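You operate a simulated robot arm through the tools that you are given. There is no shell and no other tool. Be economical: measure what you need, move in short steps, check, and stop when the job is done.

Carry out the task below with a simulated two-armed robot. There is one attempt and no reset: what you move stays moved.

Task
On the top of table 2, fold the checked cloth in half, so that its two long edges meet.

It is judged by the outcome, as a careful person would: the job done as asked, and still so three seconds after it is handed in. It fails if anything else is knocked over, pushed out of place, dropped, spilled or broken. Flat cloth is picked up by pressing the open fingertips on it (5 to 10 N) and closing them slowly along it; thin cloth reads only 2 to 8 mm in the jaws.

Robot
Two 7-joint arms with two-finger parallel grippers on one trunk, on a base that drives. Base frame: it is fixed to the floor where the robot stands at the start and does not move with it; the origin is under the middle of the robot, x ahead of it, y to its left, z up. Readings come in mm, degrees, newtons and seconds.
The left shoulder is at the start at [70, 163, 1095], the right one opposite. Places, roughly: checked cloth [700, -100, 800]; top of table 2 [1000, 900, 800]. Payload 3.43 kg a hand.
The tool frame of a hand sits at the grasp point between the pads (the TCP): z along the fingers, y along the line on which they close. The tips reach 34 mm beyond it. The gripper opens to 128 mm. The fingers are 24 mm wide and 12 mm thick; the gripper's body (48 by 130 mm) begins 96 mm behind the TCP.
Orientation is told as [roll, pitch, yaw] about the base's x, y, z axes, in that order, counted from this pose: with the fingers straight down and closing along the base's y, the tool's x points along the base's -x, its y along +y and its z along -z.

Tools
- The arms move only by the tool arm_command. It takes "left_rows", "right_rows" or both (then of equal length, played together; a hand with none holds still); each is a list of rows, each a list of 7 numbers: the shift along the base's x, y, z in units of 300 mm (1.0 is 300 mm), then the turn, a rotation vector about the base's x, y, z in units of 60 degrees (1.0 is 60 degrees), then the opening, from 0 (shut) to 1 (fully open). In form: [[tx, ty, tz, wx, wy, wz, grip], ...]. A call has 1 to 20 rows; each row is the pose to reach, as a shift and turn from the pose commanded when the call began. A call with a number of a shift or a turn outside -1 to 1 is refused whole. Each row takes 0.2 s and may step no farther than 50 mm and 8.6 degrees from the row before; otherwise, or with a gripper value out of range, the whole call is refused. A pose out of reach is approached as far as the arm can. The call stops where the force on the tool passes 40 N (or 10 N more than at its start, if that is more) or the arm is blocked; 0.2 s more then pass. The fingers move at their own pace (about 153 mm/s each) and stop on an object; they squeeze with about 27 N. The grip force told is the motor's: it shows also when the fingers shut on nothing. Time passes only in rows, and 0.2 s behind the last, so rows that repeat a pose let the fingers close. The reply holds the time, the measured pose of the TCP, the force on the tool along the base axes, the opening and the grip force, in the units named above and with some noise, with the torque about the TCP (base axes, N m) and any sound that the robot's microphone picked up.
- Cameras (640 x 400 px; columns grow to the right, rows downward): "scene" is now at [137.9, 1, 1324.3]; the picture's right is [0.02, -1.00, 0.00], its down [-0.57, -0.01, -0.82] and it looks along [0.82, 0.01, -0.57] (base axes); focal length 285 px, centre (320, 200). "left" rides on the left gripper at [76, 11, -160] in its tool frame; the picture's right is [-0.15, 0.99, 0.00], its down [-0.88, -0.13, -0.46] and it looks along [-0.45, -0.07, 0.89] (tool axes); focal length 234 px, centre (320, 200). "right" rides on the right gripper at [76, -11, -160] in its tool frame; the picture's right is [0.15, 0.99, 0.00], its down [-0.88, 0.13, -0.46] and it looks along [-0.45, 0.07, 0.89] (tool axes); focal length 234 px, centre (320, 200). There is no depth. A picture from a camera that has moved, and an enlarged one, comes with that camera's place and axes in the base frame and with its lens.
- capture(camera): a new picture of that camera. No time passes.
- lift_body(by): slides the trunk up (or, below 0, down) by that many mm; the arms and the scene camera ride with it, the base frame stays. It gives what a move gives, with no picture.
- steer(legs): drives the robot by 1 to 6 legs, each [ahead, left, turn to the left] in mm, mm and degrees, along the robot's own axes; the way and the turn of a leg run together, so that a leg with both is an arc; at most 1500 mm and 180 degrees a leg. The arms and the cameras ride along, it lands a little off, and it stops where it bumps. It gives what a move gives.
- head_to(pan, tilt): turns the head with the scene camera to pan (to the left, within 86 degrees either way) and tilt (down, from -29 to 69), counted from straight ahead of the robot. It gives what a move gives.
- inspect(camera, box): a new picture of the part [left, top, right, bottom] of that camera's present view, enlarged. No time passes.
- close_job(): hands the job in; it is judged then, once.

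Go step by step. Nothing tells you exact positions but the pictures and the camera data: compare them with the known pose of the tool, close in by small moves and look again before you grip or let go. The budget is 120 turns and 100 pictures, counting those below and the enlarged ones. Unless the task says otherwise, let go and move clear before handing in.

The tools are called after "Emit:" by a JSON object that holds its "method" and its "body". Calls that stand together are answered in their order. arm_command: Moves the arms, as the interface text tells. Its arguments: {"type":"object","properties":{"left_rows":{"type":"array"},"right_rows":{"type":"array"}},"required":[]} The other tools are called the same way: lift_body (by) slides the trunk up or down; steer (legs) drives the base; head_to (pan, tilt) turns the head that bears the scene camera; capture (camera) takes a picture; inspect (camera, box) takes an enlarged picture of a part of a camera's view; close_job () hands the job in.

At the start:

```text
time: 0.0
left_position: [661.8, 191.7, 998.6]
left_ee_rot: [0.0, 0.0, 0.1]
left_wrist_force: [1.2, -0.1, -1.0]
left_ft_torque: [-0.02, 0.01, -0.04]
left_opening: 128.2
left_gripper_force: 0.0
right_position: [441.6, -276.2, 926.1]
right_ee_rot: [0.0, 0.0, -0.1]
right_wrist_force: [0.5, -0.6, -0.1]
right_ft_torque: [-0.03, 0.02, -0.03]
right_opening: 128.0
right_gripper_force: 0.0
trunk travel left (down, up): [-575.0, 365.0]
robot x, y, heading: [-2.6, 2.8, -0.1]
head pan, tilt: [1.0, 35.0]
```

scene: 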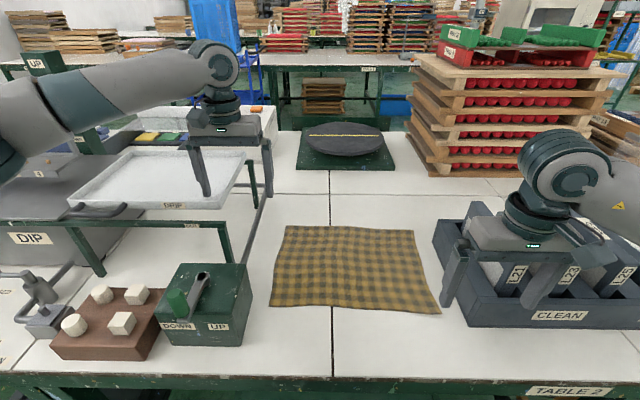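
right: 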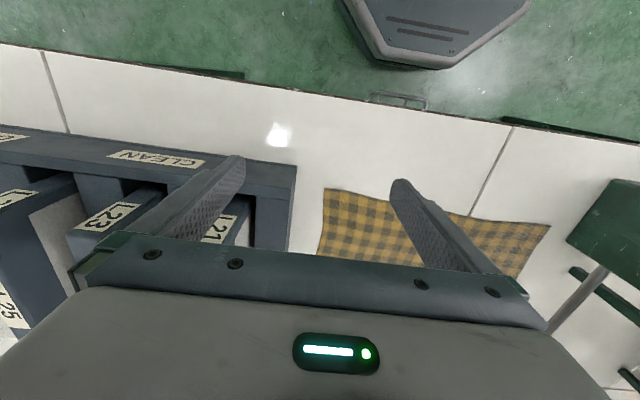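
left: 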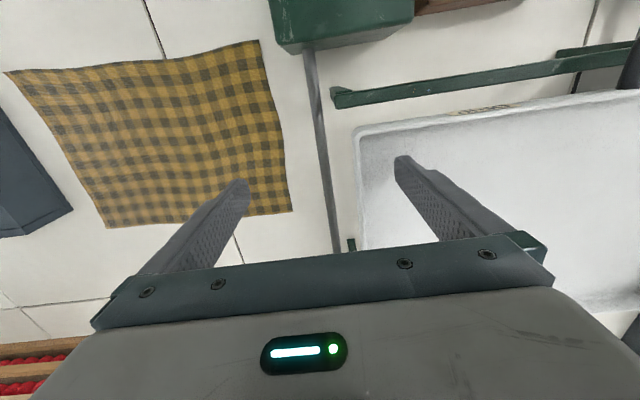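

The checked cloth lies flat on table 2, with its long edges along y: near edge at x≈495, far edge at x≈755, and y from -245 to 109. I'll look closely at the neighbouring green box and the CLEAN rack before planning the fold.

Emit:
{"method": "inspect", "body": {"camera": "scene", "box": [140, 200, 300, 360]}}

Emit:
{"method": "inspect", "body": {"camera": "scene", "box": [380, 190, 560, 340]}}

```text
2.50 times, centred on (220, 280) of scene
camera zoom: at [137.9, 1.0, 1324.3], right [0.02, -1.0, 0.0], down [-0.57, -0.01, -0.82], along [0.82, 0.01, -0.57], focal length 713 px, centre (570, 0)
```

zoom: 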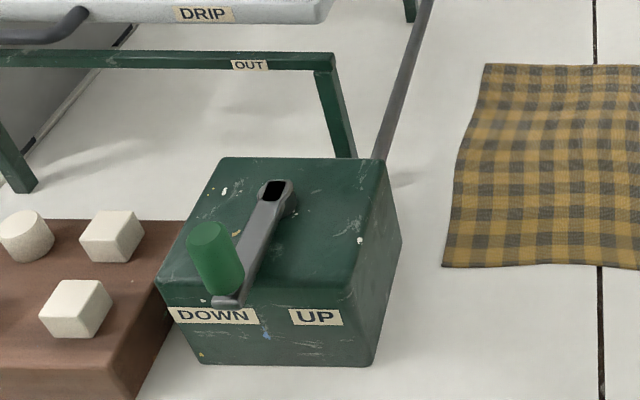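

```text
2.67 times, centred on (470, 265) of scene
camera zoom: at [137.9, 1.0, 1324.3], right [0.02, -1.0, 0.0], down [-0.57, -0.01, -0.82], along [0.82, 0.01, -0.57], focal length 761 px, centre (-80, 27)
```

zoom: 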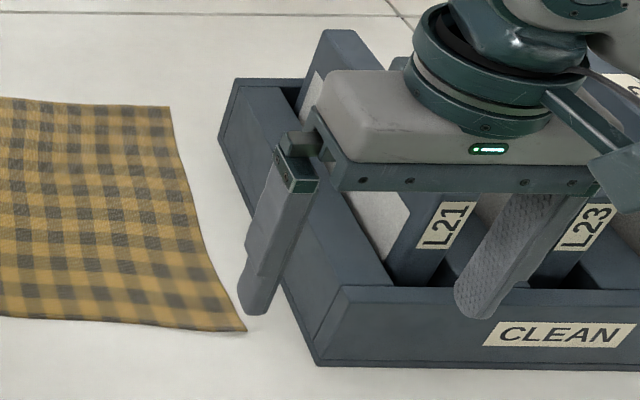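

The green box is about 70 mm tall and the rack about 55 mm, so the gripper bodies clear both. I'll fold the far edge toward me, and first I'll bring both hands, partly closed, above the far edge near its corners.

Emit:
{"method": "arm_command", "body": {"left_rows": [[0.092, -0.124, 0, 0, 0, 0, 0.6], [0.184, -0.249, 0, 0, 0, 0, 0.3], [0.277, -0.373, 0, 0, 0, 0, 0.3], [0.277, -0.373, -0.1, 0, 0, 0, 0.3], [0.277, -0.373, -0.2, 0, 0, 0, 0.3], [0.277, -0.373, -0.27, 0, 0, 0, 0.3], [0.277, -0.373, -0.27, 0, 0, 0, 0.3], [0.277, -0.373, -0.27, 0, 0, 0, 0.3], [0.277, -0.373, -0.27, 0, 0, 0, 0.3], [0.277, -0.373, -0.27, 0, 0, 0, 0.3]], "right_rows": [[0, 0, 0.133, 0, 0, 0, 0.6], [0, 0, 0.2, 0, 0, 0, 0.3], [0.15, 0.03, 0.2, 0, 0, 0, 0.3], [0.3, 0.06, 0.2, 0, 0, 0, 0.3], [0.45, 0.09, 0.2, 0, 0, 0, 0.3], [0.6, 0.12, 0.2, 0, 0, 0, 0.3], [0.75, 0.15, 0.2, 0, 0, 0, 0.3], [0.9, 0.18, 0.2, 0, 0, 0, 0.3], [0.987, 0.193, 0.1, 0, 0, 0, 0.3], [0.987, 0.193, -0.03, 0, 0, 0, 0.3]]}}

Emit:
{"method": "capture", "body": {"camera": "left"}}

Emit:
{"method": "capture", "body": {"camera": "right"}}

Emit:
{"method": "capture", "body": {"camera": "scene"}}

```text
time: 0.5
left_position: [686.9, 185.3, 996.5]
left_ee_rot: [1.3, 0.6, 2.0]
left_wrist_force: [-6.9, 53.1, 16.7]
left_ft_torque: [1.83, 1.0, -0.45]
left_opening: 80.7
left_gripper_force: 27.1
right_position: [443.2, -262.2, 969.5]
right_ee_rot: [-0.4, 0.0, 0.7]
right_wrist_force: [0.8, 0.5, 0.8]
right_ft_torque: [-0.04, 0.01, -0.02]
right_opening: 38.7
right_gripper_force: 0.1
trunk travel left (down, up): [-575.0, 365.0]
robot x, y, heading: [-2.5, -1.4, 0.5]
head pan, tilt: [1.0, 35.0]
stopped in row 2 (left hand): the force on the tool passed its limit (the readings are from after the stop); the commanded pose is now the measured one
```

```text
94 pictures are left
camera left: at [613.0, 190.4, 1158.4], right [0.11, 0.99, 0.02], down [0.89, -0.11, 0.44], along [0.44, -0.03, -0.9], focal length 234 px, centre (320, 200)
```

left: 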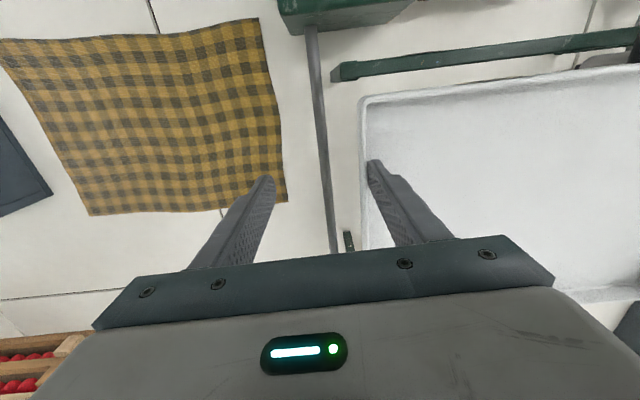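

```text
93 pictures are left
camera right: at [368.1, -274.9, 1129.7], right [-0.16, 0.99, -0.01], down [0.88, 0.14, 0.46], along [0.45, 0.07, -0.89], focal length 234 px, centre (320, 200)
```

right: 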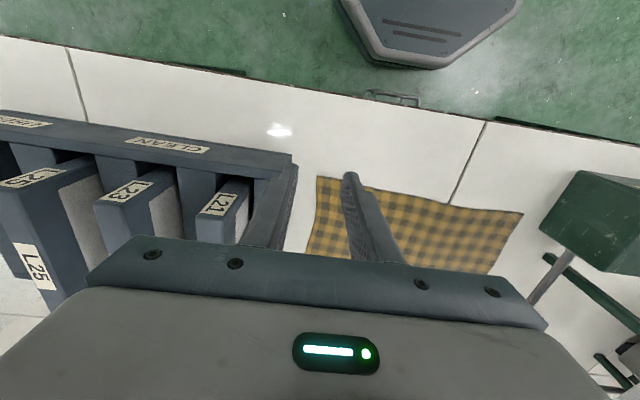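

```text
92 pictures are left
camera scene: at [135.4, 12.7, 1324.9], right [0.03, -1.0, 0.01], down [-0.57, -0.02, -0.82], along [0.82, 0.02, -0.57], focal length 285 px, centre (320, 200)
```

scene: 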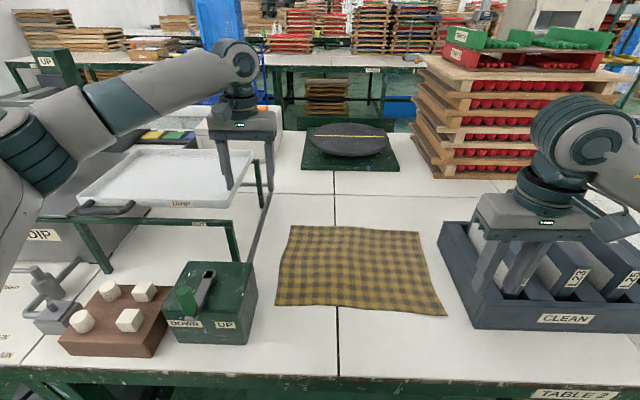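

The left outer finger was inside the tray rim, touched it and stopped; the tray looks unmoved. I'll open the left hand, back off and lift it straight up well clear.

Emit:
{"method": "arm_command", "body": {"left_rows": [[0, 0.03, 0, 0, 0, 0, 0.75], [0, 0.03, 0.1, 0, 0, 0, 0.75], [0, 0.03, 0.25, 0, 0, 0, 0.75], [0, 0.03, 0.4, -0.022, -0.01, -0.033, 0.6]]}}

Emit:
{"method": "capture", "body": {"camera": "scene"}}

```text
time: 1.5
left_position: [688.3, 174.3, 1116.3]
left_ee_rot: [-0.4, 0.0, -1.1]
left_wrist_force: [-0.3, -0.3, -0.3]
left_ft_torque: [-0.03, -0.05, 0.0]
left_opening: 76.7
left_gripper_force: 0.0
right_position: [443.3, -272.1, 967.3]
right_ee_rot: [0.0, -0.2, 0.3]
right_wrist_force: [0.1, -0.2, 0.0]
right_ft_torque: [0.04, -0.03, -0.01]
right_opening: 38.3
right_gripper_force: 0.1
trunk travel left (down, up): [-575.0, 365.0]
robot x, y, heading: [0.3, 4.4, 0.2]
head pan, tilt: [1.0, 35.0]
```

```text
91 pictures are left
camera scene: at [136.4, 2.3, 1324.4], right [0.02, -1.0, 0.0], down [-0.57, -0.01, -0.82], along [0.82, 0.02, -0.57], focal length 285 px, centre (320, 200)
```

scene: 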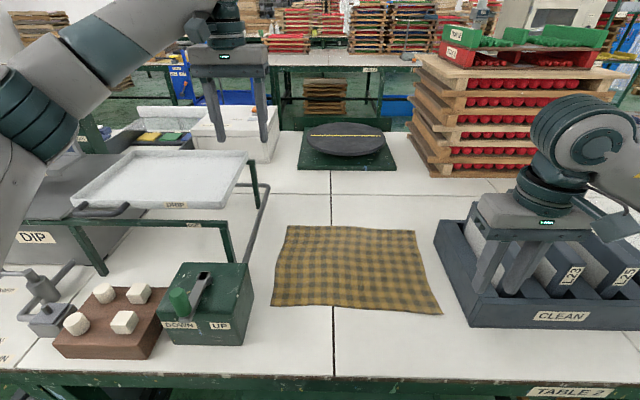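

The tray is still in place. Now I'll carry the left hand sideways at height and then down, and the right hand up and then forward, to sit above the far corners.

Emit:
{"method": "arm_command", "body": {"left_rows": [[0.06, -0.11, 0, 0, 0, 0, 0.3], [0.12, -0.22, 0, 0, 0, 0, 0.3], [0.19, -0.33, 0, 0, 0, 0.02, 0.3], [0.19, -0.33, -0.12, 0, 0, 0.02, 0.3], [0.19, -0.33, -0.26, 0, 0, 0.02, 0.3], [0.19, -0.33, -0.4, 0, 0, 0.02, 0.3], [0.19, -0.33, -0.54, 0, 0, 0.02, 0.3], [0.19, -0.33, -0.66, 0, 0, 0.02, 0.3], [0.19, -0.33, -0.7, 0, 0, 0.02, 0.3], [0.19, -0.33, -0.7, 0, 0, 0.02, 0.3]], "right_rows": [[0, 0, 0.15, 0, 0, 0, 0.3], [0.1, 0.03, 0.2, 0, 0, 0, 0.3], [0.24, 0.06, 0.2, 0, 0, 0, 0.3], [0.38, 0.1, 0.2, 0, 0, 0, 0.3], [0.52, 0.14, 0.2, 0, 0, 0, 0.3], [0.66, 0.18, 0.2, 0, 0, 0, 0.3], [0.8, 0.18, 0.2, 0, 0, 0, 0.3], [0.93, 0.18, 0.13, 0, 0, 0, 0.3], [0.983, 0.18, 0, 0, 0, 0, 0.3], [0.983, 0.18, -0.16, 0, 0, 0, 0.3]]}}

Emit:
{"method": "capture", "body": {"camera": "left"}}

Emit:
{"method": "capture", "body": {"camera": "right"}}

Emit:
{"method": "capture", "body": {"camera": "scene"}}

```text
time: 3.7
left_position: [744.5, 72.1, 905.9]
left_ee_rot: [-0.3, 0.2, 0.2]
left_wrist_force: [0.3, 0.0, -0.5]
left_ft_torque: [0.0, 0.0, -0.02]
left_opening: 38.4
left_gripper_force: 0.1
right_position: [738.7, -219.8, 918.3]
right_ee_rot: [0.1, 0.0, 0.4]
right_wrist_force: [0.2, 0.1, -0.9]
right_ft_torque: [0.0, 0.01, -0.04]
right_opening: 38.3
right_gripper_force: 0.0
trunk travel left (down, up): [-575.0, 365.0]
robot x, y, heading: [2.1, 3.6, 0.2]
head pan, tilt: [1.0, 35.0]
```

```text
90 pictures are left
camera left: at [669.9, 85.4, 1066.3], right [0.14, 0.99, -0.01], down [0.88, -0.12, 0.45], along [0.45, -0.07, -0.89], focal length 234 px, centre (320, 200)
```

left: 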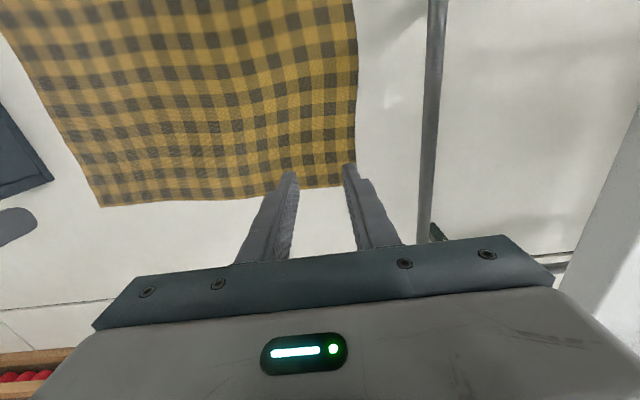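

```text
89 pictures are left
camera right: at [664.6, -231.7, 1078.1], right [-0.15, 0.99, 0.0], down [0.88, 0.13, 0.46], along [0.45, 0.07, -0.89], focal length 234 px, centre (320, 200)
```

right: 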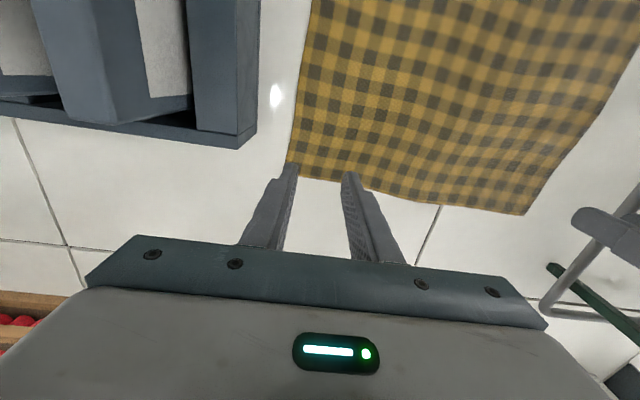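

```text
88 pictures are left
camera scene: at [138.5, 1.3, 1324.3], right [0.02, -1.0, 0.0], down [-0.57, -0.01, -0.82], along [0.82, 0.02, -0.57], focal length 285 px, centre (320, 200)
```

scene: 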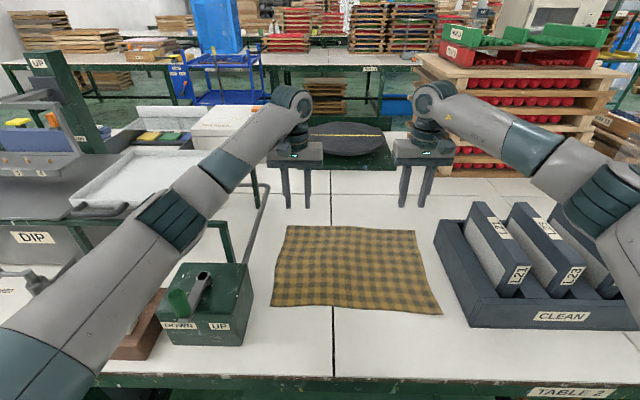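

Comparing the views puts the table at z≈760, the far edge at x≈807 on the left and 794 on the right, and the cloth at y from -262 to 117. I'll move over the grasp points and hover about 16 mm above the cloth.

Emit:
{"method": "arm_command", "body": {"left_rows": [[0.09, 0.016, 0, 0, 0, 0, 0.3], [0.185, 0.033, 0, 0, 0, 0, 0.3], [0.185, 0.033, -0.12, 0, 0, 0, 0.3], [0.185, 0.033, -0.24, 0, 0, 0, 0.3], [0.185, 0.033, -0.3, 0, 0, 0, 0.3], [0.185, 0.033, -0.32, 0, 0, 0, 0.3], [0.185, 0.033, -0.32, 0, 0, 0, 0.3]], "right_rows": [[0.09, -0.03, 0, 0, 0, 0, 0.3], [0.158, -0.061, 0, 0, 0, 0, 0.3], [0.158, -0.061, -0.14, 0, 0, 0, 0.3], [0.158, -0.061, -0.27, 0, 0, 0, 0.3], [0.158, -0.061, -0.34, 0, 0, 0, 0.3], [0.158, -0.061, -0.36, 0, 0, 0, 0.3], [0.158, -0.061, -0.36, 0, 0, 0, 0.3]]}}

Emit:
{"method": "capture", "body": {"camera": "left"}}

Emit:
{"method": "capture", "body": {"camera": "right"}}

Emit:
{"method": "inspect", "body": {"camera": "scene", "box": [250, 150, 450, 275]}}

```text
time: 5.3
left_position: [800.8, 82.8, 811.2]
left_ee_rot: [-0.5, 0.1, 0.2]
left_wrist_force: [0.0, 0.0, -0.1]
left_ft_torque: [-0.01, -0.02, 0.0]
left_opening: 38.3
left_gripper_force: 0.1
right_position: [785.9, -238.5, 810.4]
right_ee_rot: [0.1, -0.1, 0.3]
right_wrist_force: [-0.4, 0.6, -0.4]
right_ft_torque: [0.0, 0.01, -0.02]
right_opening: 38.4
right_gripper_force: 0.1
trunk travel left (down, up): [-575.0, 365.0]
robot x, y, heading: [-0.7, 0.5, 0.2]
head pan, tilt: [1.0, 35.0]
```

```text
87 pictures are left
camera left: at [725.5, 96.2, 971.0], right [0.14, 0.99, -0.01], down [0.88, -0.12, 0.46], along [0.45, -0.07, -0.89], focal length 234 px, centre (320, 200)
```

left: 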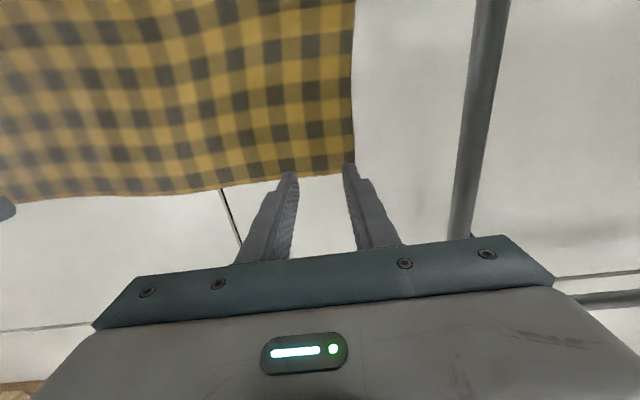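

```text
86 pictures are left
camera right: at [709.9, -250.7, 970.0], right [-0.15, 0.99, 0.0], down [0.88, 0.13, 0.46], along [0.45, 0.07, -0.89], focal length 234 px, centre (320, 200)
```

right: 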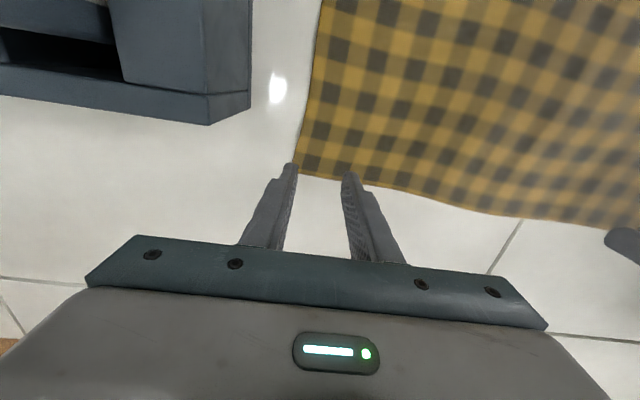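

```text
3.20 times, centred on (350, 212) of scene
camera zoom: at [137.5, 2.0, 1324.4], right [0.02, -1.0, 0.0], down [-0.57, -0.01, -0.82], along [0.82, 0.02, -0.57], focal length 913 px, centre (224, 160)
```

zoom: 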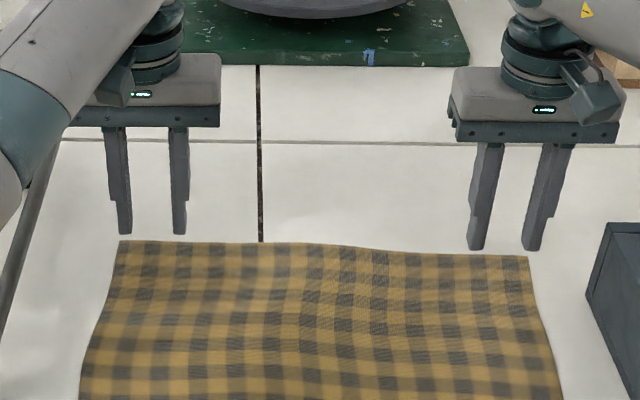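

The fingertips are lined up just inside the far edge. I'll lower both hands gently to find contact.

Emit:
{"method": "arm_command", "body": {"left_rows": [[-0.01, 0, -0.02, 0, 0, 0, 0.3], [-0.01, 0, -0.035, 0, 0, 0, 0.3], [-0.01, 0, -0.045, 0, 0, 0, 0.3], [-0.01, 0, -0.05, 0, 0, 0, 0.3], [-0.01, 0, -0.05, 0, 0, 0, 0.3]], "right_rows": [[-0.007, 0, -0.02, 0, 0, 0, 0.3], [-0.007, 0, -0.035, 0, 0, 0, 0.3], [-0.007, 0, -0.045, 0, 0, 0, 0.3], [-0.007, 0, -0.05, 0, 0, 0, 0.3], [-0.007, 0, -0.05, 0, 0, 0, 0.3]]}}

```text
time: 6.5
left_position: [797.6, 83.0, 795.4]
left_ee_rot: [-0.4, 0.0, 0.2]
left_wrist_force: [0.0, 0.2, 3.0]
left_ft_torque: [0.06, 0.01, 0.01]
left_opening: 38.6
left_gripper_force: 0.0
right_position: [783.3, -236.4, 796.5]
right_ee_rot: [0.1, 0.0, 0.3]
right_wrist_force: [1.1, 0.4, 0.4]
right_ft_torque: [0.04, -0.02, 0.0]
right_opening: 38.1
right_gripper_force: 0.1
trunk travel left (down, up): [-575.0, 365.0]
robot x, y, heading: [-0.8, 2.6, 0.5]
head pan, tilt: [1.0, 35.0]
```

The left hand is just touching at 3 N, and the right is about a millimetre short. I'll press a little more.

Emit:
{"method": "arm_command", "body": {"left_rows": [[0, 0, -0.002, 0, 0, 0, 0.3], [0, 0, -0.003, 0, 0, 0, 0.3]], "right_rows": [[0, 0, -0.004, 0, 0, 0, 0.3], [0, 0, -0.007, 0, 0, 0, 0.3]]}}

```text
time: 7.1
left_position: [796.1, 82.7, 796.1]
left_ee_rot: [-0.4, 0.0, 0.2]
left_wrist_force: [-0.1, 1.7, 7.3]
left_ft_torque: [0.2, 0.01, 0.01]
left_opening: 38.7
left_gripper_force: 0.3
right_position: [783.8, -237.0, 796.1]
right_ee_rot: [0.1, -0.2, 0.2]
right_wrist_force: [1.4, -0.7, 4.6]
right_ft_torque: [-0.07, -0.01, 0.02]
right_opening: 38.6
right_gripper_force: 0.0
trunk travel left (down, up): [-575.0, 365.0]
robot x, y, heading: [1.9, -2.8, 0.3]
head pan, tilt: [1.0, 35.0]
```

Contact is 7 N on the left and 5 N on the right. I'll close both hands slowly along the cloth.

Emit:
{"method": "arm_command", "body": {"left_rows": [[0, 0, -0.001, 0.007, 0, 0, 0.28], [0, 0, -0.001, 0.007, 0, 0, 0.26], [0, 0, -0.001, 0.007, 0, 0, 0.24], [0, 0, -0.001, 0.007, 0, 0, 0.22], [0, 0, -0.001, 0.007, 0, 0, 0.2], [0, 0, -0.001, 0.007, 0, 0, 0.18], [0, 0, -0.001, 0.007, 0, 0, 0.16], [0, 0, -0.001, 0.007, 0, 0, 0.14], [0, 0, -0.001, 0.007, 0, 0, 0.12], [0, 0, -0.001, 0.007, 0, 0, 0.1], [0, 0, -0.001, 0.007, 0, 0, 0.08], [0, 0, -0.001, 0.007, 0, 0, 0.06], [0, 0, -0.001, 0.007, 0, 0, 0.04], [0, 0, -0.001, 0.007, 0, 0, 0.02], [0, 0, -0.001, 0.007, 0, 0, 0], [0, 0, -0.001, 0.007, 0, 0, 0], [0, 0, -0.001, 0.007, 0, 0, 0]], "right_rows": [[0, 0, -0.003, 0, 0, 0, 0.28], [0, 0, -0.003, 0, 0, 0, 0.26], [0, 0, -0.003, 0, 0, 0, 0.24], [0, 0, -0.003, 0, 0, 0, 0.22], [0, 0, -0.003, 0, 0, 0, 0.2], [0, 0, -0.003, 0, 0, 0, 0.18], [0, 0, -0.003, 0, 0, 0, 0.16], [0, 0, -0.003, 0, 0, 0, 0.14], [0, 0, -0.003, 0, 0, 0, 0.12], [0, 0, -0.003, 0, 0, 0, 0.1], [0, 0, -0.003, 0, 0, 0, 0.08], [0, 0, -0.003, 0, 0, 0, 0.06], [0, 0, -0.003, 0, 0, 0, 0.04], [0, 0, -0.003, 0, 0, 0, 0.02], [0, 0, -0.003, 0, 0, 0, 0], [0, 0, -0.003, 0, 0, 0, 0], [0, 0, -0.003, 0, 0, 0, 0]]}}

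Emit:
{"method": "capture", "body": {"camera": "left"}}

Emit:
{"method": "capture", "body": {"camera": "right"}}

Emit:
{"method": "inspect", "body": {"camera": "scene", "box": [250, 150, 450, 275]}}

```text
time: 10.7
left_position: [797.0, 83.8, 794.9]
left_ee_rot: [0.0, -0.1, 0.2]
left_wrist_force: [-0.2, -3.6, 5.9]
left_ft_torque: [-0.16, 0.02, 0.05]
left_opening: 2.0
left_gripper_force: 26.7
right_position: [781.9, -237.3, 795.0]
right_ee_rot: [0.2, -0.2, 0.3]
right_wrist_force: [0.6, 5.2, 14.4]
right_ft_torque: [0.1, 0.06, -0.02]
right_opening: 1.8
right_gripper_force: 27.3
trunk travel left (down, up): [-575.0, 365.0]
robot x, y, heading: [0.1, 0.2, 0.5]
head pan, tilt: [1.0, 35.0]
```

```text
84 pictures are left
camera left: at [720.9, 94.7, 955.3], right [0.14, 0.99, 0.0], down [0.88, -0.13, 0.46], along [0.45, -0.07, -0.89], focal length 234 px, centre (320, 200)
```

left: 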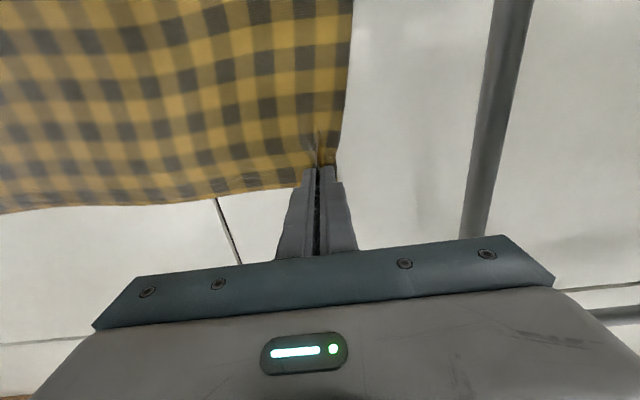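

```text
83 pictures are left
camera right: at [706.5, -249.3, 955.0], right [-0.15, 0.99, 0.0], down [0.88, 0.13, 0.46], along [0.45, 0.07, -0.89], focal length 234 px, centre (320, 200)
```

right: 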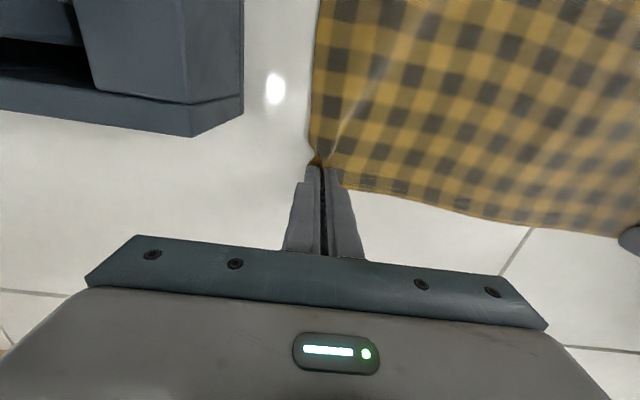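

```text
3.20 times, centred on (350, 212) of scene
camera zoom: at [134.8, 2.6, 1324.7], right [0.02, -1.0, 0.0], down [-0.57, -0.01, -0.82], along [0.82, 0.02, -0.57], focal length 913 px, centre (224, 160)
```

zoom: 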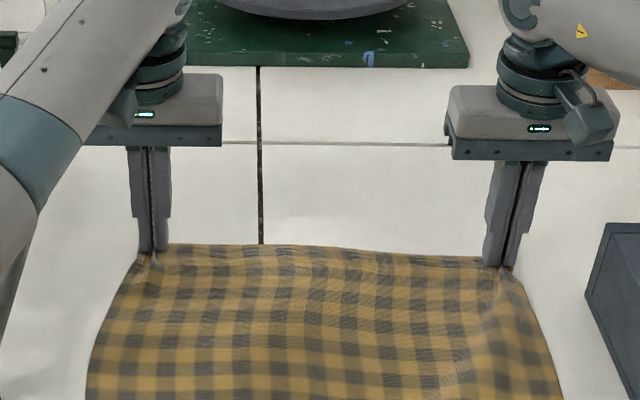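

Both hands seem to have a pinch of cloth, reading about 2 mm. I'll lift 40 mm and check.

Emit:
{"method": "arm_command", "body": {"left_rows": [[-0.003, 0, 0.03, 0, 0, 0, 0], [-0.007, 0, 0.08, 0, 0, 0, 0], [-0.02, 0, 0.13, 0, 0, 0, 0], [-0.02, 0, 0.13, 0, 0, 0, 0]], "right_rows": [[-0.003, 0, 0.03, 0, 0, 0, 0], [-0.007, 0, 0.08, 0, 0, 0, 0], [-0.02, 0, 0.13, 0, 0, 0, 0], [-0.02, 0, 0.13, 0, 0, 0, 0]]}}

Emit:
{"method": "capture", "body": {"camera": "scene"}}

Emit:
{"method": "capture", "body": {"camera": "left"}}

Emit:
{"method": "capture", "body": {"camera": "right"}}

```text
time: 11.7
left_position: [791.8, 83.5, 833.3]
left_ee_rot: [0.0, 0.1, 0.2]
left_wrist_force: [-0.9, -4.8, 0.1]
left_ft_torque: [-0.15, 0.02, 0.07]
left_opening: 2.1
left_gripper_force: 26.7
right_position: [776.6, -237.5, 831.0]
right_ee_rot: [0.0, 0.0, 0.3]
right_wrist_force: [0.6, 3.9, -0.5]
right_ft_torque: [0.11, -0.03, -0.04]
right_opening: 2.1
right_gripper_force: 26.6
trunk travel left (down, up): [-575.0, 365.0]
robot x, y, heading: [-2.7, -0.1, 0.6]
head pan, tilt: [1.0, 35.0]
```

```text
81 pictures are left
camera scene: at [137.8, 2.1, 1324.3], right [0.02, -1.0, 0.0], down [-0.57, -0.01, -0.82], along [0.82, 0.02, -0.57], focal length 285 px, centre (320, 200)
```

scene: 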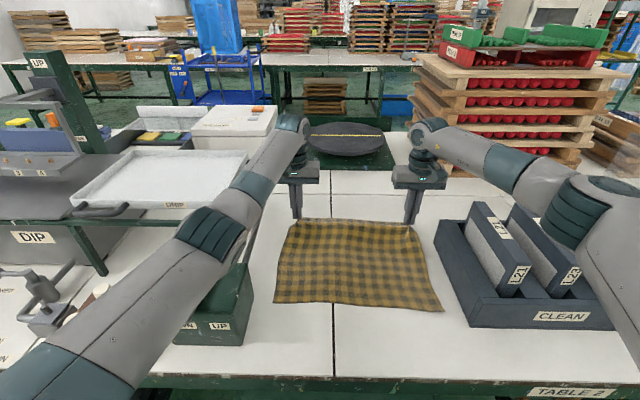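

```text
80 pictures are left
camera left: at [717.9, 94.3, 993.3], right [0.14, 0.99, 0.0], down [0.88, -0.13, 0.45], along [0.45, -0.06, -0.89], focal length 234 px, centre (320, 200)
```

left: 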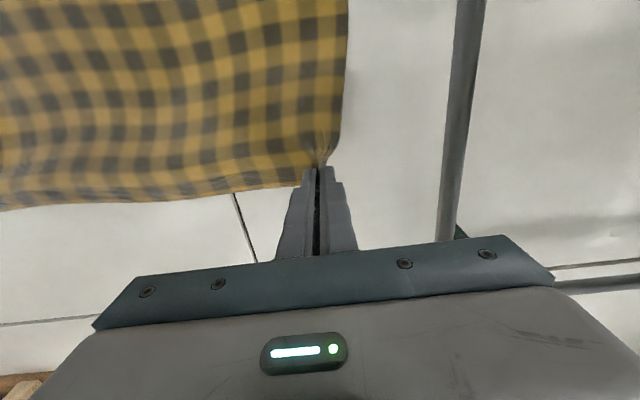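

```text
79 pictures are left
camera right: at [702.0, -249.9, 990.9], right [-0.15, 0.99, 0.0], down [0.88, 0.13, 0.46], along [0.45, 0.07, -0.89], focal length 234 px, centre (320, 200)
```

right: 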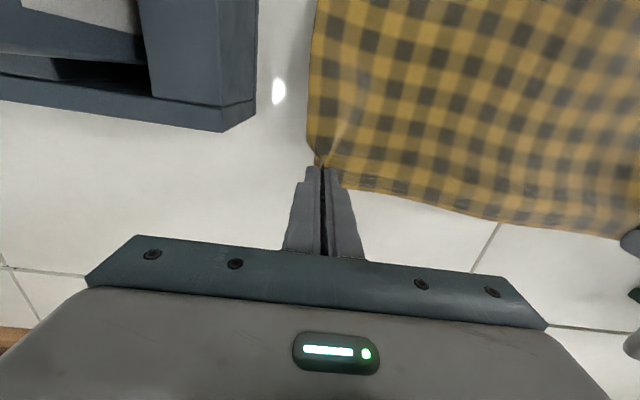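

Both corners are held, with a slight sideways pull between the hands. I'll swing the edge up and back along an arc about the middle line, bringing the hands slightly together and tilting the fingers forward as they go.

Emit:
{"method": "arm_command", "body": {"left_rows": [[-0.023, -0.005, 0.04, 0, -0.025, 0, 0], [-0.05, -0.01, 0.08, 0, -0.05, 0, 0], [-0.077, -0.015, 0.12, 0, -0.083, 0, 0], [-0.12, -0.02, 0.16, 0, -0.125, 0, 0], [-0.163, -0.02, 0.2, 0, -0.167, 0, 0], [-0.213, -0.02, 0.23, 0, -0.208, 0, 0], [-0.267, -0.02, 0.26, 0, -0.25, 0, 0], [-0.323, -0.02, 0.277, 0, -0.292, 0, 0], [-0.383, -0.02, 0.29, 0, -0.333, 0, 0], [-0.423, -0.02, 0.293, 0, -0.375, 0, 0], [-0.463, -0.02, 0.293, 0, -0.417, 0, 0], [-0.463, -0.02, 0.293, 0, -0.417, 0, 0]], "right_rows": [[-0.023, 0.005, 0.04, 0, -0.025, 0, 0], [-0.05, 0.01, 0.08, 0, -0.05, 0, 0], [-0.077, 0.015, 0.12, 0, -0.083, 0, 0], [-0.12, 0.02, 0.16, 0, -0.125, 0, 0], [-0.163, 0.02, 0.2, 0, -0.167, 0, 0], [-0.213, 0.02, 0.23, 0, -0.208, 0, 0], [-0.267, 0.02, 0.26, 0, -0.25, 0, 0], [-0.323, 0.02, 0.277, 0, -0.292, 0, 0], [-0.383, 0.02, 0.29, 0, -0.333, 0, 0], [-0.423, 0.02, 0.293, 0, -0.375, 0, 0], [-0.463, 0.02, 0.293, 0, -0.417, 0, 0], [-0.463, 0.02, 0.293, 0, -0.417, 0, 0]]}}

Emit:
{"method": "capture", "body": {"camera": "scene"}}

Emit:
{"method": "capture", "body": {"camera": "left"}}

```text
time: 14.5
left_position: [705.6, -24.8, 930.7]
left_ee_rot: [0.2, -25.9, -7.9]
left_wrist_force: [-1.3, -0.3, 0.2]
left_ft_torque: [0.02, 0.04, 0.04]
left_opening: 2.1
left_gripper_force: 27.2
right_position: [653.3, -321.9, 918.8]
right_ee_rot: [0.6, -25.2, -7.3]
right_wrist_force: [-0.4, -0.6, 0.8]
right_ft_torque: [-0.01, 0.01, 0.02]
right_opening: 2.2
right_gripper_force: 26.7
trunk travel left (down, up): [-575.0, 365.0]
robot x, y, heading: [50.4, -6.7, -7.1]
head pan, tilt: [1.0, 35.0]
stopped in row 12 (left hand): the arm was blocked; the commanded pose is now the measured one
```

```text
78 pictures are left
camera scene: at [184.4, -31.9, 1324.8], right [-0.1, -0.99, -0.01], down [-0.57, 0.07, -0.82], along [0.82, -0.08, -0.57], focal length 285 px, centre (320, 200)
```

scene: 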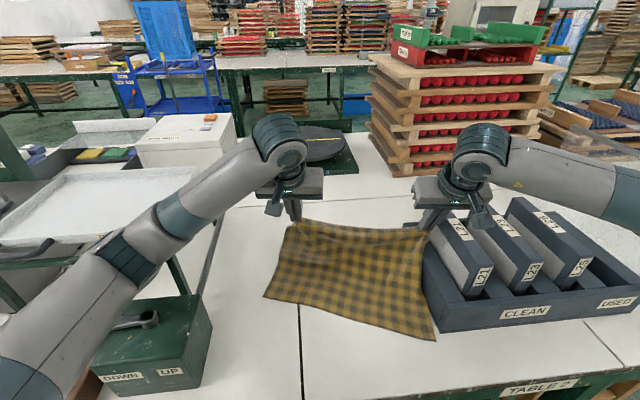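

```text
77 pictures are left
camera left: at [571.0, 4.5, 1042.1], right [0.26, 0.96, 0.07], down [0.57, -0.21, 0.79], along [0.78, -0.17, -0.61], focal length 234 px, centre (320, 200)
```

left: 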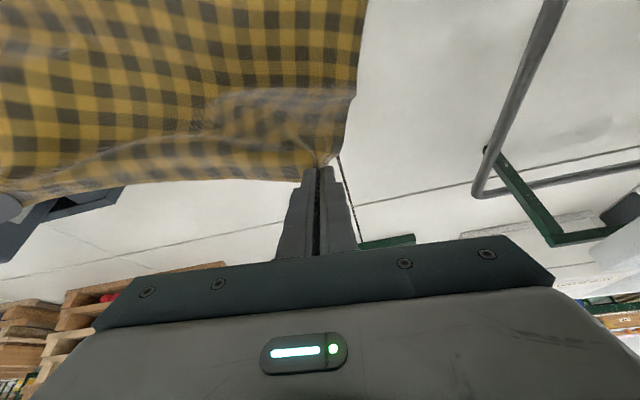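

The base got pushed ahead by 50 mm and turned by -7°, so the left elbow must be leaning on something. I'll look toward the left arm before doing anything else.

Emit:
{"method": "head_to", "body": {"pan": 40, "tilt": 50}}

Emit:
{"method": "capture", "body": {"camera": "scene"}}

```text
time: 15.5
left_position: [705.8, -23.6, 928.9]
left_ee_rot: [0.6, -25.5, -7.7]
left_wrist_force: [0.3, -0.8, -1.3]
left_ft_torque: [-0.01, -0.02, 0.01]
left_opening: 2.0
left_gripper_force: 26.9
right_position: [653.8, -321.5, 915.4]
right_ee_rot: [0.8, -25.0, -7.3]
right_wrist_force: [-0.3, -0.5, 0.1]
right_ft_torque: [0.0, 0.02, 0.0]
right_opening: 2.2
right_gripper_force: 27.3
trunk travel left (down, up): [-575.0, 365.0]
robot x, y, heading: [50.5, 0.7, -6.9]
head pan, tilt: [40.0, 50.0]
```

```text
76 pictures are left
camera scene: at [161.6, 17.2, 1303.3], right [0.55, -0.84, -0.01], down [-0.64, -0.41, -0.65], along [0.54, 0.36, -0.76], focal length 285 px, centre (320, 200)
```

scene: 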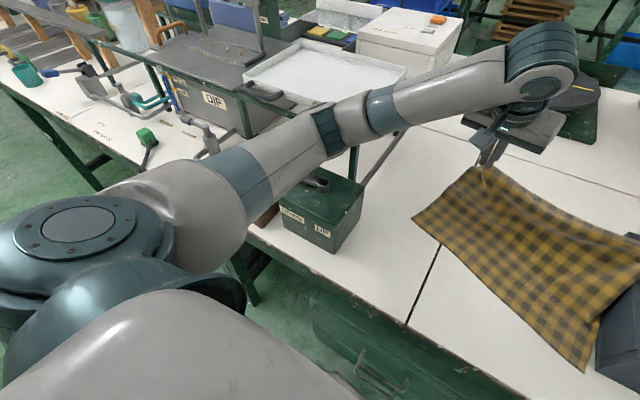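

Emit:
{"method": "inspect", "body": {"camera": "scene", "box": [200, 120, 400, 290]}}

Emit:
{"method": "capture", "body": {"camera": "right"}}

```text
2.35 times, centred on (300, 205) of scene
camera zoom: at [161.6, 17.2, 1303.3], right [0.55, -0.84, -0.01], down [-0.64, -0.41, -0.65], along [0.54, 0.36, -0.76], focal length 671 px, centre (367, 188)
```

zoom: 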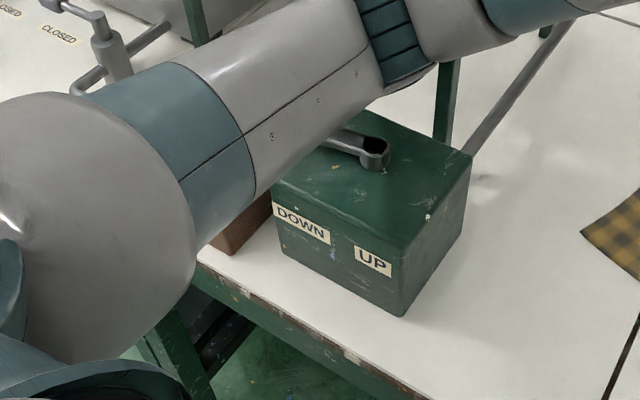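

```text
74 pictures are left
camera right: at [517.1, -318.8, 1028.9], right [-0.01, 1.0, -0.05], down [0.61, 0.05, 0.79], along [0.79, -0.02, -0.61], focal length 234 px, centre (320, 200)
```

right: 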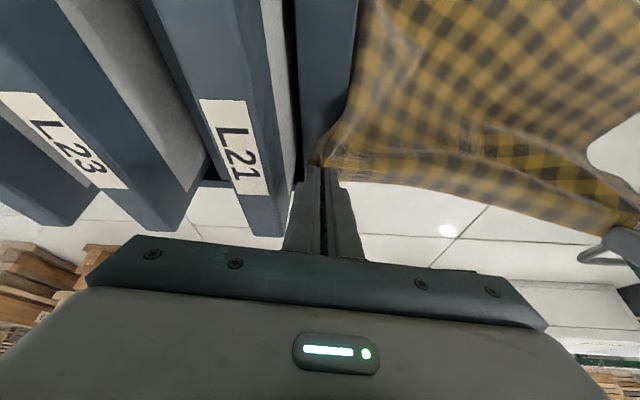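

The left elbow swung against the lever on the green box and probably turned it. I'll raise the trunk to lift the elbow straight off it, then look again.

Emit:
{"method": "lift_body", "body": {"by": 90}}

Emit:
{"method": "capture", "body": {"camera": "scene"}}

```text
time: 16.8
left_position: [708.2, -8.7, 1013.8]
left_ee_rot: [-0.2, -25.1, -7.0]
left_wrist_force: [1.2, 0.1, 0.1]
left_ft_torque: [0.01, 0.01, 0.02]
left_opening: 2.2
left_gripper_force: 27.3
right_position: [657.2, -310.1, 1009.7]
right_ee_rot: [0.0, -25.0, -6.8]
right_wrist_force: [0.5, 0.4, 0.4]
right_ft_torque: [0.01, 0.07, 0.03]
right_opening: 2.1
right_gripper_force: 26.7
trunk travel left (down, up): [-665.0, 275.0]
robot x, y, heading: [50.3, -4.0, -6.7]
head pan, tilt: [40.0, 50.0]
```

```text
73 pictures are left
camera scene: at [164.3, 32.4, 1392.5], right [0.55, -0.84, 0.0], down [-0.64, -0.42, -0.64], along [0.54, 0.35, -0.77], focal length 285 px, centre (320, 200)
```

scene: 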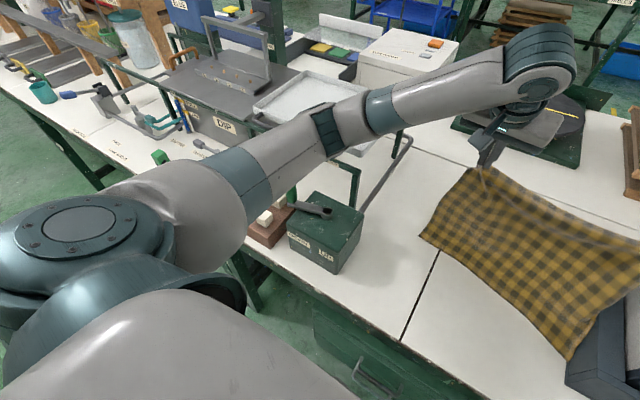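

Emit:
{"method": "inspect", "body": {"camera": "scene", "box": [260, 160, 380, 280]}}

Emit:
{"method": "inspect", "body": {"camera": "scene", "box": [100, 90, 260, 200]}}

```text
3.33 times, centred on (320, 220) of scene
camera zoom: at [164.3, 32.4, 1392.5], right [0.55, -0.84, 0.0], down [-0.64, -0.42, -0.64], along [0.54, 0.35, -0.77], focal length 951 px, centre (320, 133)
```

zoom: 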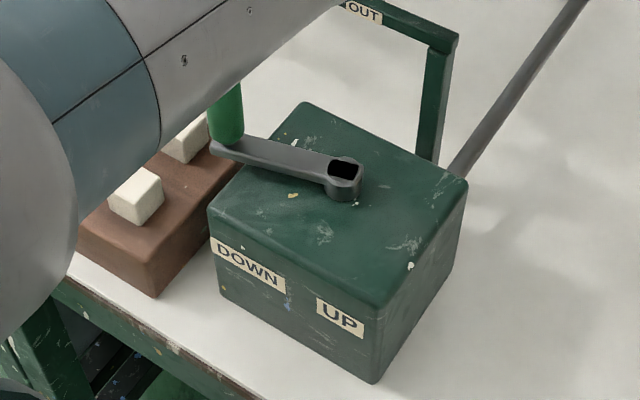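

```text
3.64 times, centred on (180, 145) of scene
camera zoom: at [164.3, 32.4, 1392.5], right [0.55, -0.84, 0.0], down [-0.64, -0.42, -0.64], along [0.54, 0.35, -0.77], focal length 1038 px, centre (829, 400)
```

zoom: 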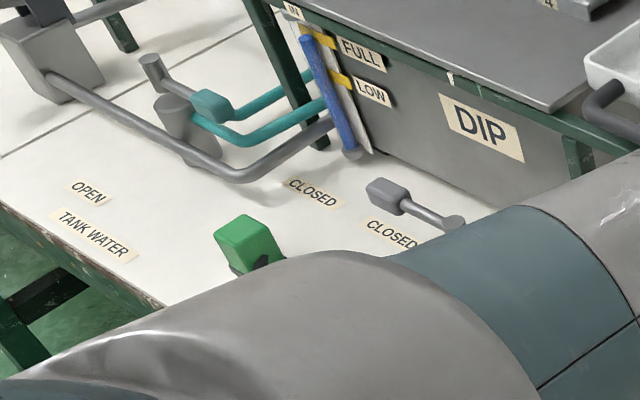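

It's a crank with a green knob, and my elbow turned it about 65° from where it pointed straight at me. I'll put it back after the fold. First I need more elbow clearance: raise the trunk again while keeping the hands low.

Emit:
{"method": "arm_command", "body": {"left_rows": [[0, 0, -0.08, 0, 0, 0, 0], [0, 0, -0.16, 0, 0, 0, 0], [0, 0, -0.16, 0, 0, 0, 0]], "right_rows": [[0, 0, -0.08, 0, 0, 0, 0], [0, 0, -0.16, 0, 0, 0, 0], [0, 0, -0.16, 0, 0, 0, 0]]}}

Emit:
{"method": "lift_body", "body": {"by": 60}}

Emit:
{"method": "inspect", "body": {"camera": "scene", "box": [200, 120, 640, 395]}}

```text
time: 17.6
left_position: [706.9, -9.1, 967.0]
left_ee_rot: [-0.3, -25.3, -6.9]
left_wrist_force: [-0.4, -0.5, -0.4]
left_ft_torque: [-0.01, 0.01, 0.04]
left_opening: 2.2
left_gripper_force: 26.5
right_position: [655.2, -309.0, 961.3]
right_ee_rot: [0.0, -25.1, -6.7]
right_wrist_force: [0.1, -0.3, -0.6]
right_ft_torque: [-0.02, -0.01, 0.02]
right_opening: 2.1
right_gripper_force: 27.1
trunk travel left (down, up): [-665.0, 275.0]
robot x, y, heading: [47.6, -5.6, -6.9]
head pan, tilt: [40.0, 50.0]
```

```text
time: 18.6
left_position: [708.8, -9.2, 1026.4]
left_ee_rot: [-0.2, -25.4, -6.9]
left_wrist_force: [0.5, -0.5, -0.5]
left_ft_torque: [0.01, -0.02, 0.04]
left_opening: 2.1
left_gripper_force: 26.6
right_position: [656.2, -309.3, 1020.9]
right_ee_rot: [-0.1, -25.1, -6.7]
right_wrist_force: [-0.8, 0.6, 0.0]
right_ft_torque: [0.01, -0.02, 0.04]
right_opening: 2.0
right_gripper_force: 27.1
trunk travel left (down, up): [-725.0, 215.0]
robot x, y, heading: [48.7, -2.3, -6.9]
head pan, tilt: [40.0, 50.0]
```

```text
1.45 times, centred on (420, 258) of scene
camera zoom: at [164.0, 33.5, 1452.5], right [0.55, -0.84, 0.0], down [-0.64, -0.42, -0.64], along [0.54, 0.35, -0.77], focal length 415 px, centre (174, 116)
```

zoom: 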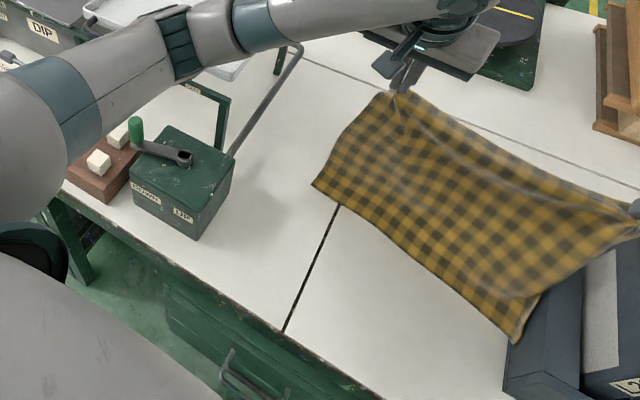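

The elbow is now well above the crank. I'll turn and drive the base back to where it started, which also brings the cloth off the rack side.

Emit:
{"method": "steer", "body": {"legs": [[0, 0, 6.9], [-48, 0, 0]]}}

Emit:
{"method": "head_to", "body": {"pan": 8, "tilt": 48}}

Emit:
{"method": "capture", "body": {"camera": "scene"}}

```text
time: 20.1
left_position: [656.7, 70.0, 1025.6]
left_ee_rot: [-0.2, -25.2, -0.1]
left_wrist_force: [0.6, 0.6, -0.2]
left_ft_torque: [-0.02, 0.02, -0.02]
left_opening: 2.1
left_gripper_force: 26.7
right_position: [644.1, -234.9, 1018.6]
right_ee_rot: [-0.1, -25.1, 0.1]
right_wrist_force: [0.1, 0.2, -0.2]
right_ft_torque: [0.02, 0.02, 0.0]
right_opening: 2.1
right_gripper_force: 26.8
trunk travel left (down, up): [-725.0, 215.0]
robot x, y, heading: [6.2, -0.6, -0.0]
head pan, tilt: [40.0, 50.0]
```

```text
time: 21.0
left_position: [657.5, 69.1, 1026.6]
left_ee_rot: [-0.2, -25.2, -0.2]
left_wrist_force: [0.5, 0.6, 0.3]
left_ft_torque: [0.01, 0.01, 0.02]
left_opening: 2.0
left_gripper_force: 27.0
right_position: [641.8, -235.2, 1020.4]
right_ee_rot: [-0.1, -24.9, 0.1]
right_wrist_force: [0.4, 0.1, 0.1]
right_ft_torque: [-0.02, 0.01, 0.01]
right_opening: 2.0
right_gripper_force: 27.0
trunk travel left (down, up): [-725.0, 215.0]
robot x, y, heading: [3.4, -3.2, 0.1]
head pan, tilt: [8.0, 48.0]
```

```text
69 pictures are left
camera scene: at [131.8, 8.1, 1455.1], right [0.14, -0.99, 0.0], down [-0.74, -0.11, -0.67], along [0.66, 0.1, -0.74], focal length 285 px, centre (320, 200)
```

scene: 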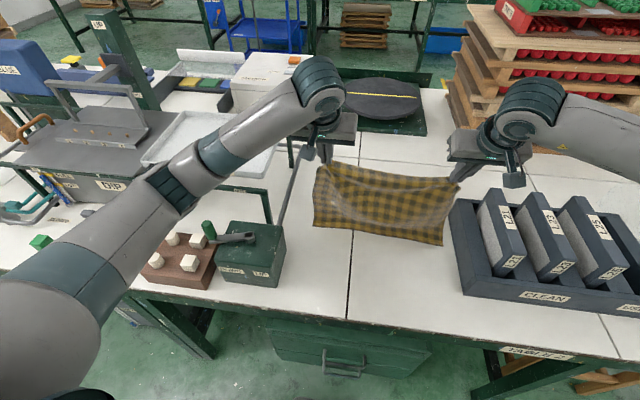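

The cloth now hangs nearly straight, with its near hem around x≈640. I'll lift it just clear, back the base up by 140 mm so the elbows stay away from the crank, and look.

Emit:
{"method": "lift_body", "body": {"by": 55}}

Emit:
{"method": "steer", "body": {"legs": [[-140, 0, 0]]}}

Emit:
{"method": "capture", "body": {"camera": "scene"}}

```text
time: 22.0
left_position: [657.4, 71.2, 1080.8]
left_ee_rot: [-0.2, -25.4, -0.2]
left_wrist_force: [-0.1, -0.2, -1.0]
left_ft_torque: [0.03, -0.02, 0.0]
left_opening: 2.1
left_gripper_force: 27.1
right_position: [642.1, -235.8, 1075.5]
right_ee_rot: [-0.1, -25.1, 0.1]
right_wrist_force: [1.0, -0.1, -0.9]
right_ft_torque: [-0.03, 0.03, 0.0]
right_opening: 2.0
right_gripper_force: 26.9
trunk travel left (down, up): [-780.0, 160.0]
robot x, y, heading: [3.5, -3.5, 0.1]
head pan, tilt: [8.0, 48.0]
```

```text
time: 23.3
left_position: [517.2, 69.9, 1080.4]
left_ee_rot: [-0.2, -25.2, -0.1]
left_wrist_force: [-0.5, 0.6, -0.7]
left_ft_torque: [0.0, -0.02, 0.01]
left_opening: 2.0
left_gripper_force: 27.3
right_position: [502.3, -236.2, 1076.0]
right_ee_rot: [0.0, -24.9, 0.2]
right_wrist_force: [0.1, 1.0, 0.2]
right_ft_torque: [0.03, 0.02, 0.0]
right_opening: 2.0
right_gripper_force: 26.7
trunk travel left (down, up): [-780.0, 160.0]
robot x, y, heading: [-138.5, -4.2, 0.3]
head pan, tilt: [8.0, 48.0]
```

```text
68 pictures are left
camera scene: at [-8.2, 7.6, 1510.0], right [0.14, -0.99, 0.0], down [-0.74, -0.11, -0.67], along [0.66, 0.1, -0.74], focal length 285 px, centre (320, 200)
```

scene: 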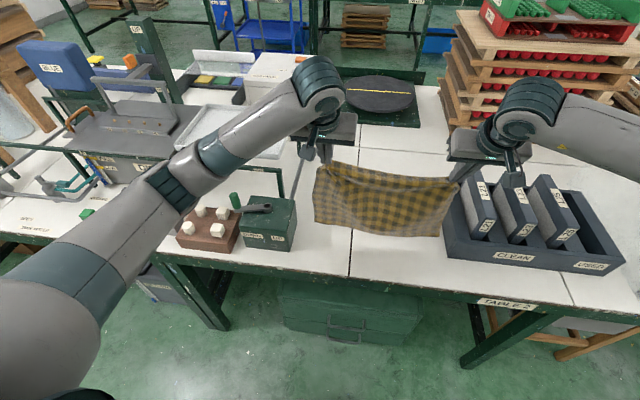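

The cloth hangs freely with its hem over x≈520–530. I'll touch the hem down and carry the hands forward and down so the lower half lays out flat ahead of it.

Emit:
{"method": "arm_command", "body": {"left_rows": [[0, 0, -0.033, 0, 0, 0, 0], [0, 0, -0.067, 0, 0, 0, 0], [0.073, 0, -0.087, 0, 0, 0, 0], [0.147, 0, -0.11, 0, 0, 0, 0], [0.22, 0, -0.137, 0, 0, 0, 0], [0.29, 0, -0.163, 0, 0, 0, 0], [0.357, 0, -0.19, 0, 0, 0, 0], [0.423, 0, -0.22, 0, 0, 0, 0], [0.483, 0, -0.267, 0, 0, 0, 0], [0.537, 0, -0.317, 0, 0, 0, 0], [0.59, 0, -0.367, 0, 0, 0, 0], [0.633, 0, -0.427, 0, 0, 0, 0], [0.673, 0, -0.49, 0, 0, 0, 0], [0.707, 0, -0.55, 0, 0, 0, 0], [0.723, 0, -0.62, 0, 0, 0, 0], [0.723, 0, -0.62, 0, 0, 0, 0]], "right_rows": [[0, 0, -0.033, 0, 0, 0, 0], [0, 0, -0.067, 0, 0, 0, 0], [0.073, 0, -0.087, 0, 0, 0, 0], [0.147, 0, -0.11, 0, 0, 0, 0], [0.22, 0, -0.137, 0, 0, 0, 0], [0.29, 0, -0.163, 0, 0, 0, 0], [0.357, 0, -0.19, 0, 0, 0, 0], [0.423, 0, -0.22, 0, 0, 0, 0], [0.483, 0, -0.267, 0, 0, 0, 0], [0.537, 0, -0.317, 0, 0, 0, 0], [0.59, 0, -0.367, 0, 0, 0, 0], [0.633, 0, -0.427, 0, 0, 0, 0], [0.673, 0, -0.49, 0, 0, 0, 0], [0.707, 0, -0.55, 0, 0, 0, 0], [0.723, 0, -0.62, 0, 0, 0, 0], [0.723, 0, -0.62, 0, 0, 0, 0]]}}

Emit:
{"method": "capture", "body": {"camera": "scene"}}

```text
time: 26.7
left_position: [732.9, 70.6, 895.9]
left_ee_rot: [-0.2, -25.4, -0.2]
left_wrist_force: [-0.1, 0.6, -0.4]
left_ft_torque: [0.04, -0.01, 0.01]
left_opening: 1.9
left_gripper_force: 27.4
right_position: [717.2, -234.0, 891.7]
right_ee_rot: [-0.1, -25.0, 0.2]
right_wrist_force: [0.2, 0.9, 0.2]
right_ft_torque: [-0.02, 0.0, 0.03]
right_opening: 2.1
right_gripper_force: 27.5
trunk travel left (down, up): [-780.0, 160.0]
robot x, y, heading: [-137.3, -1.5, 0.4]
head pan, tilt: [8.0, 48.0]
```

```text
67 pictures are left
camera scene: at [-10.5, 7.9, 1510.3], right [0.14, -0.99, 0.0], down [-0.74, -0.11, -0.67], along [0.66, 0.1, -0.74], focal length 285 px, centre (320, 200)
```

scene: 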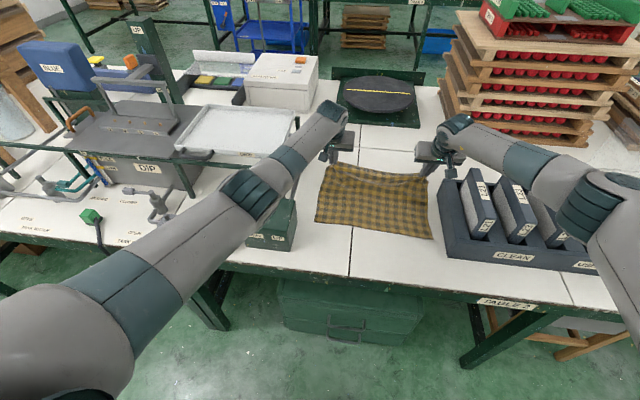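

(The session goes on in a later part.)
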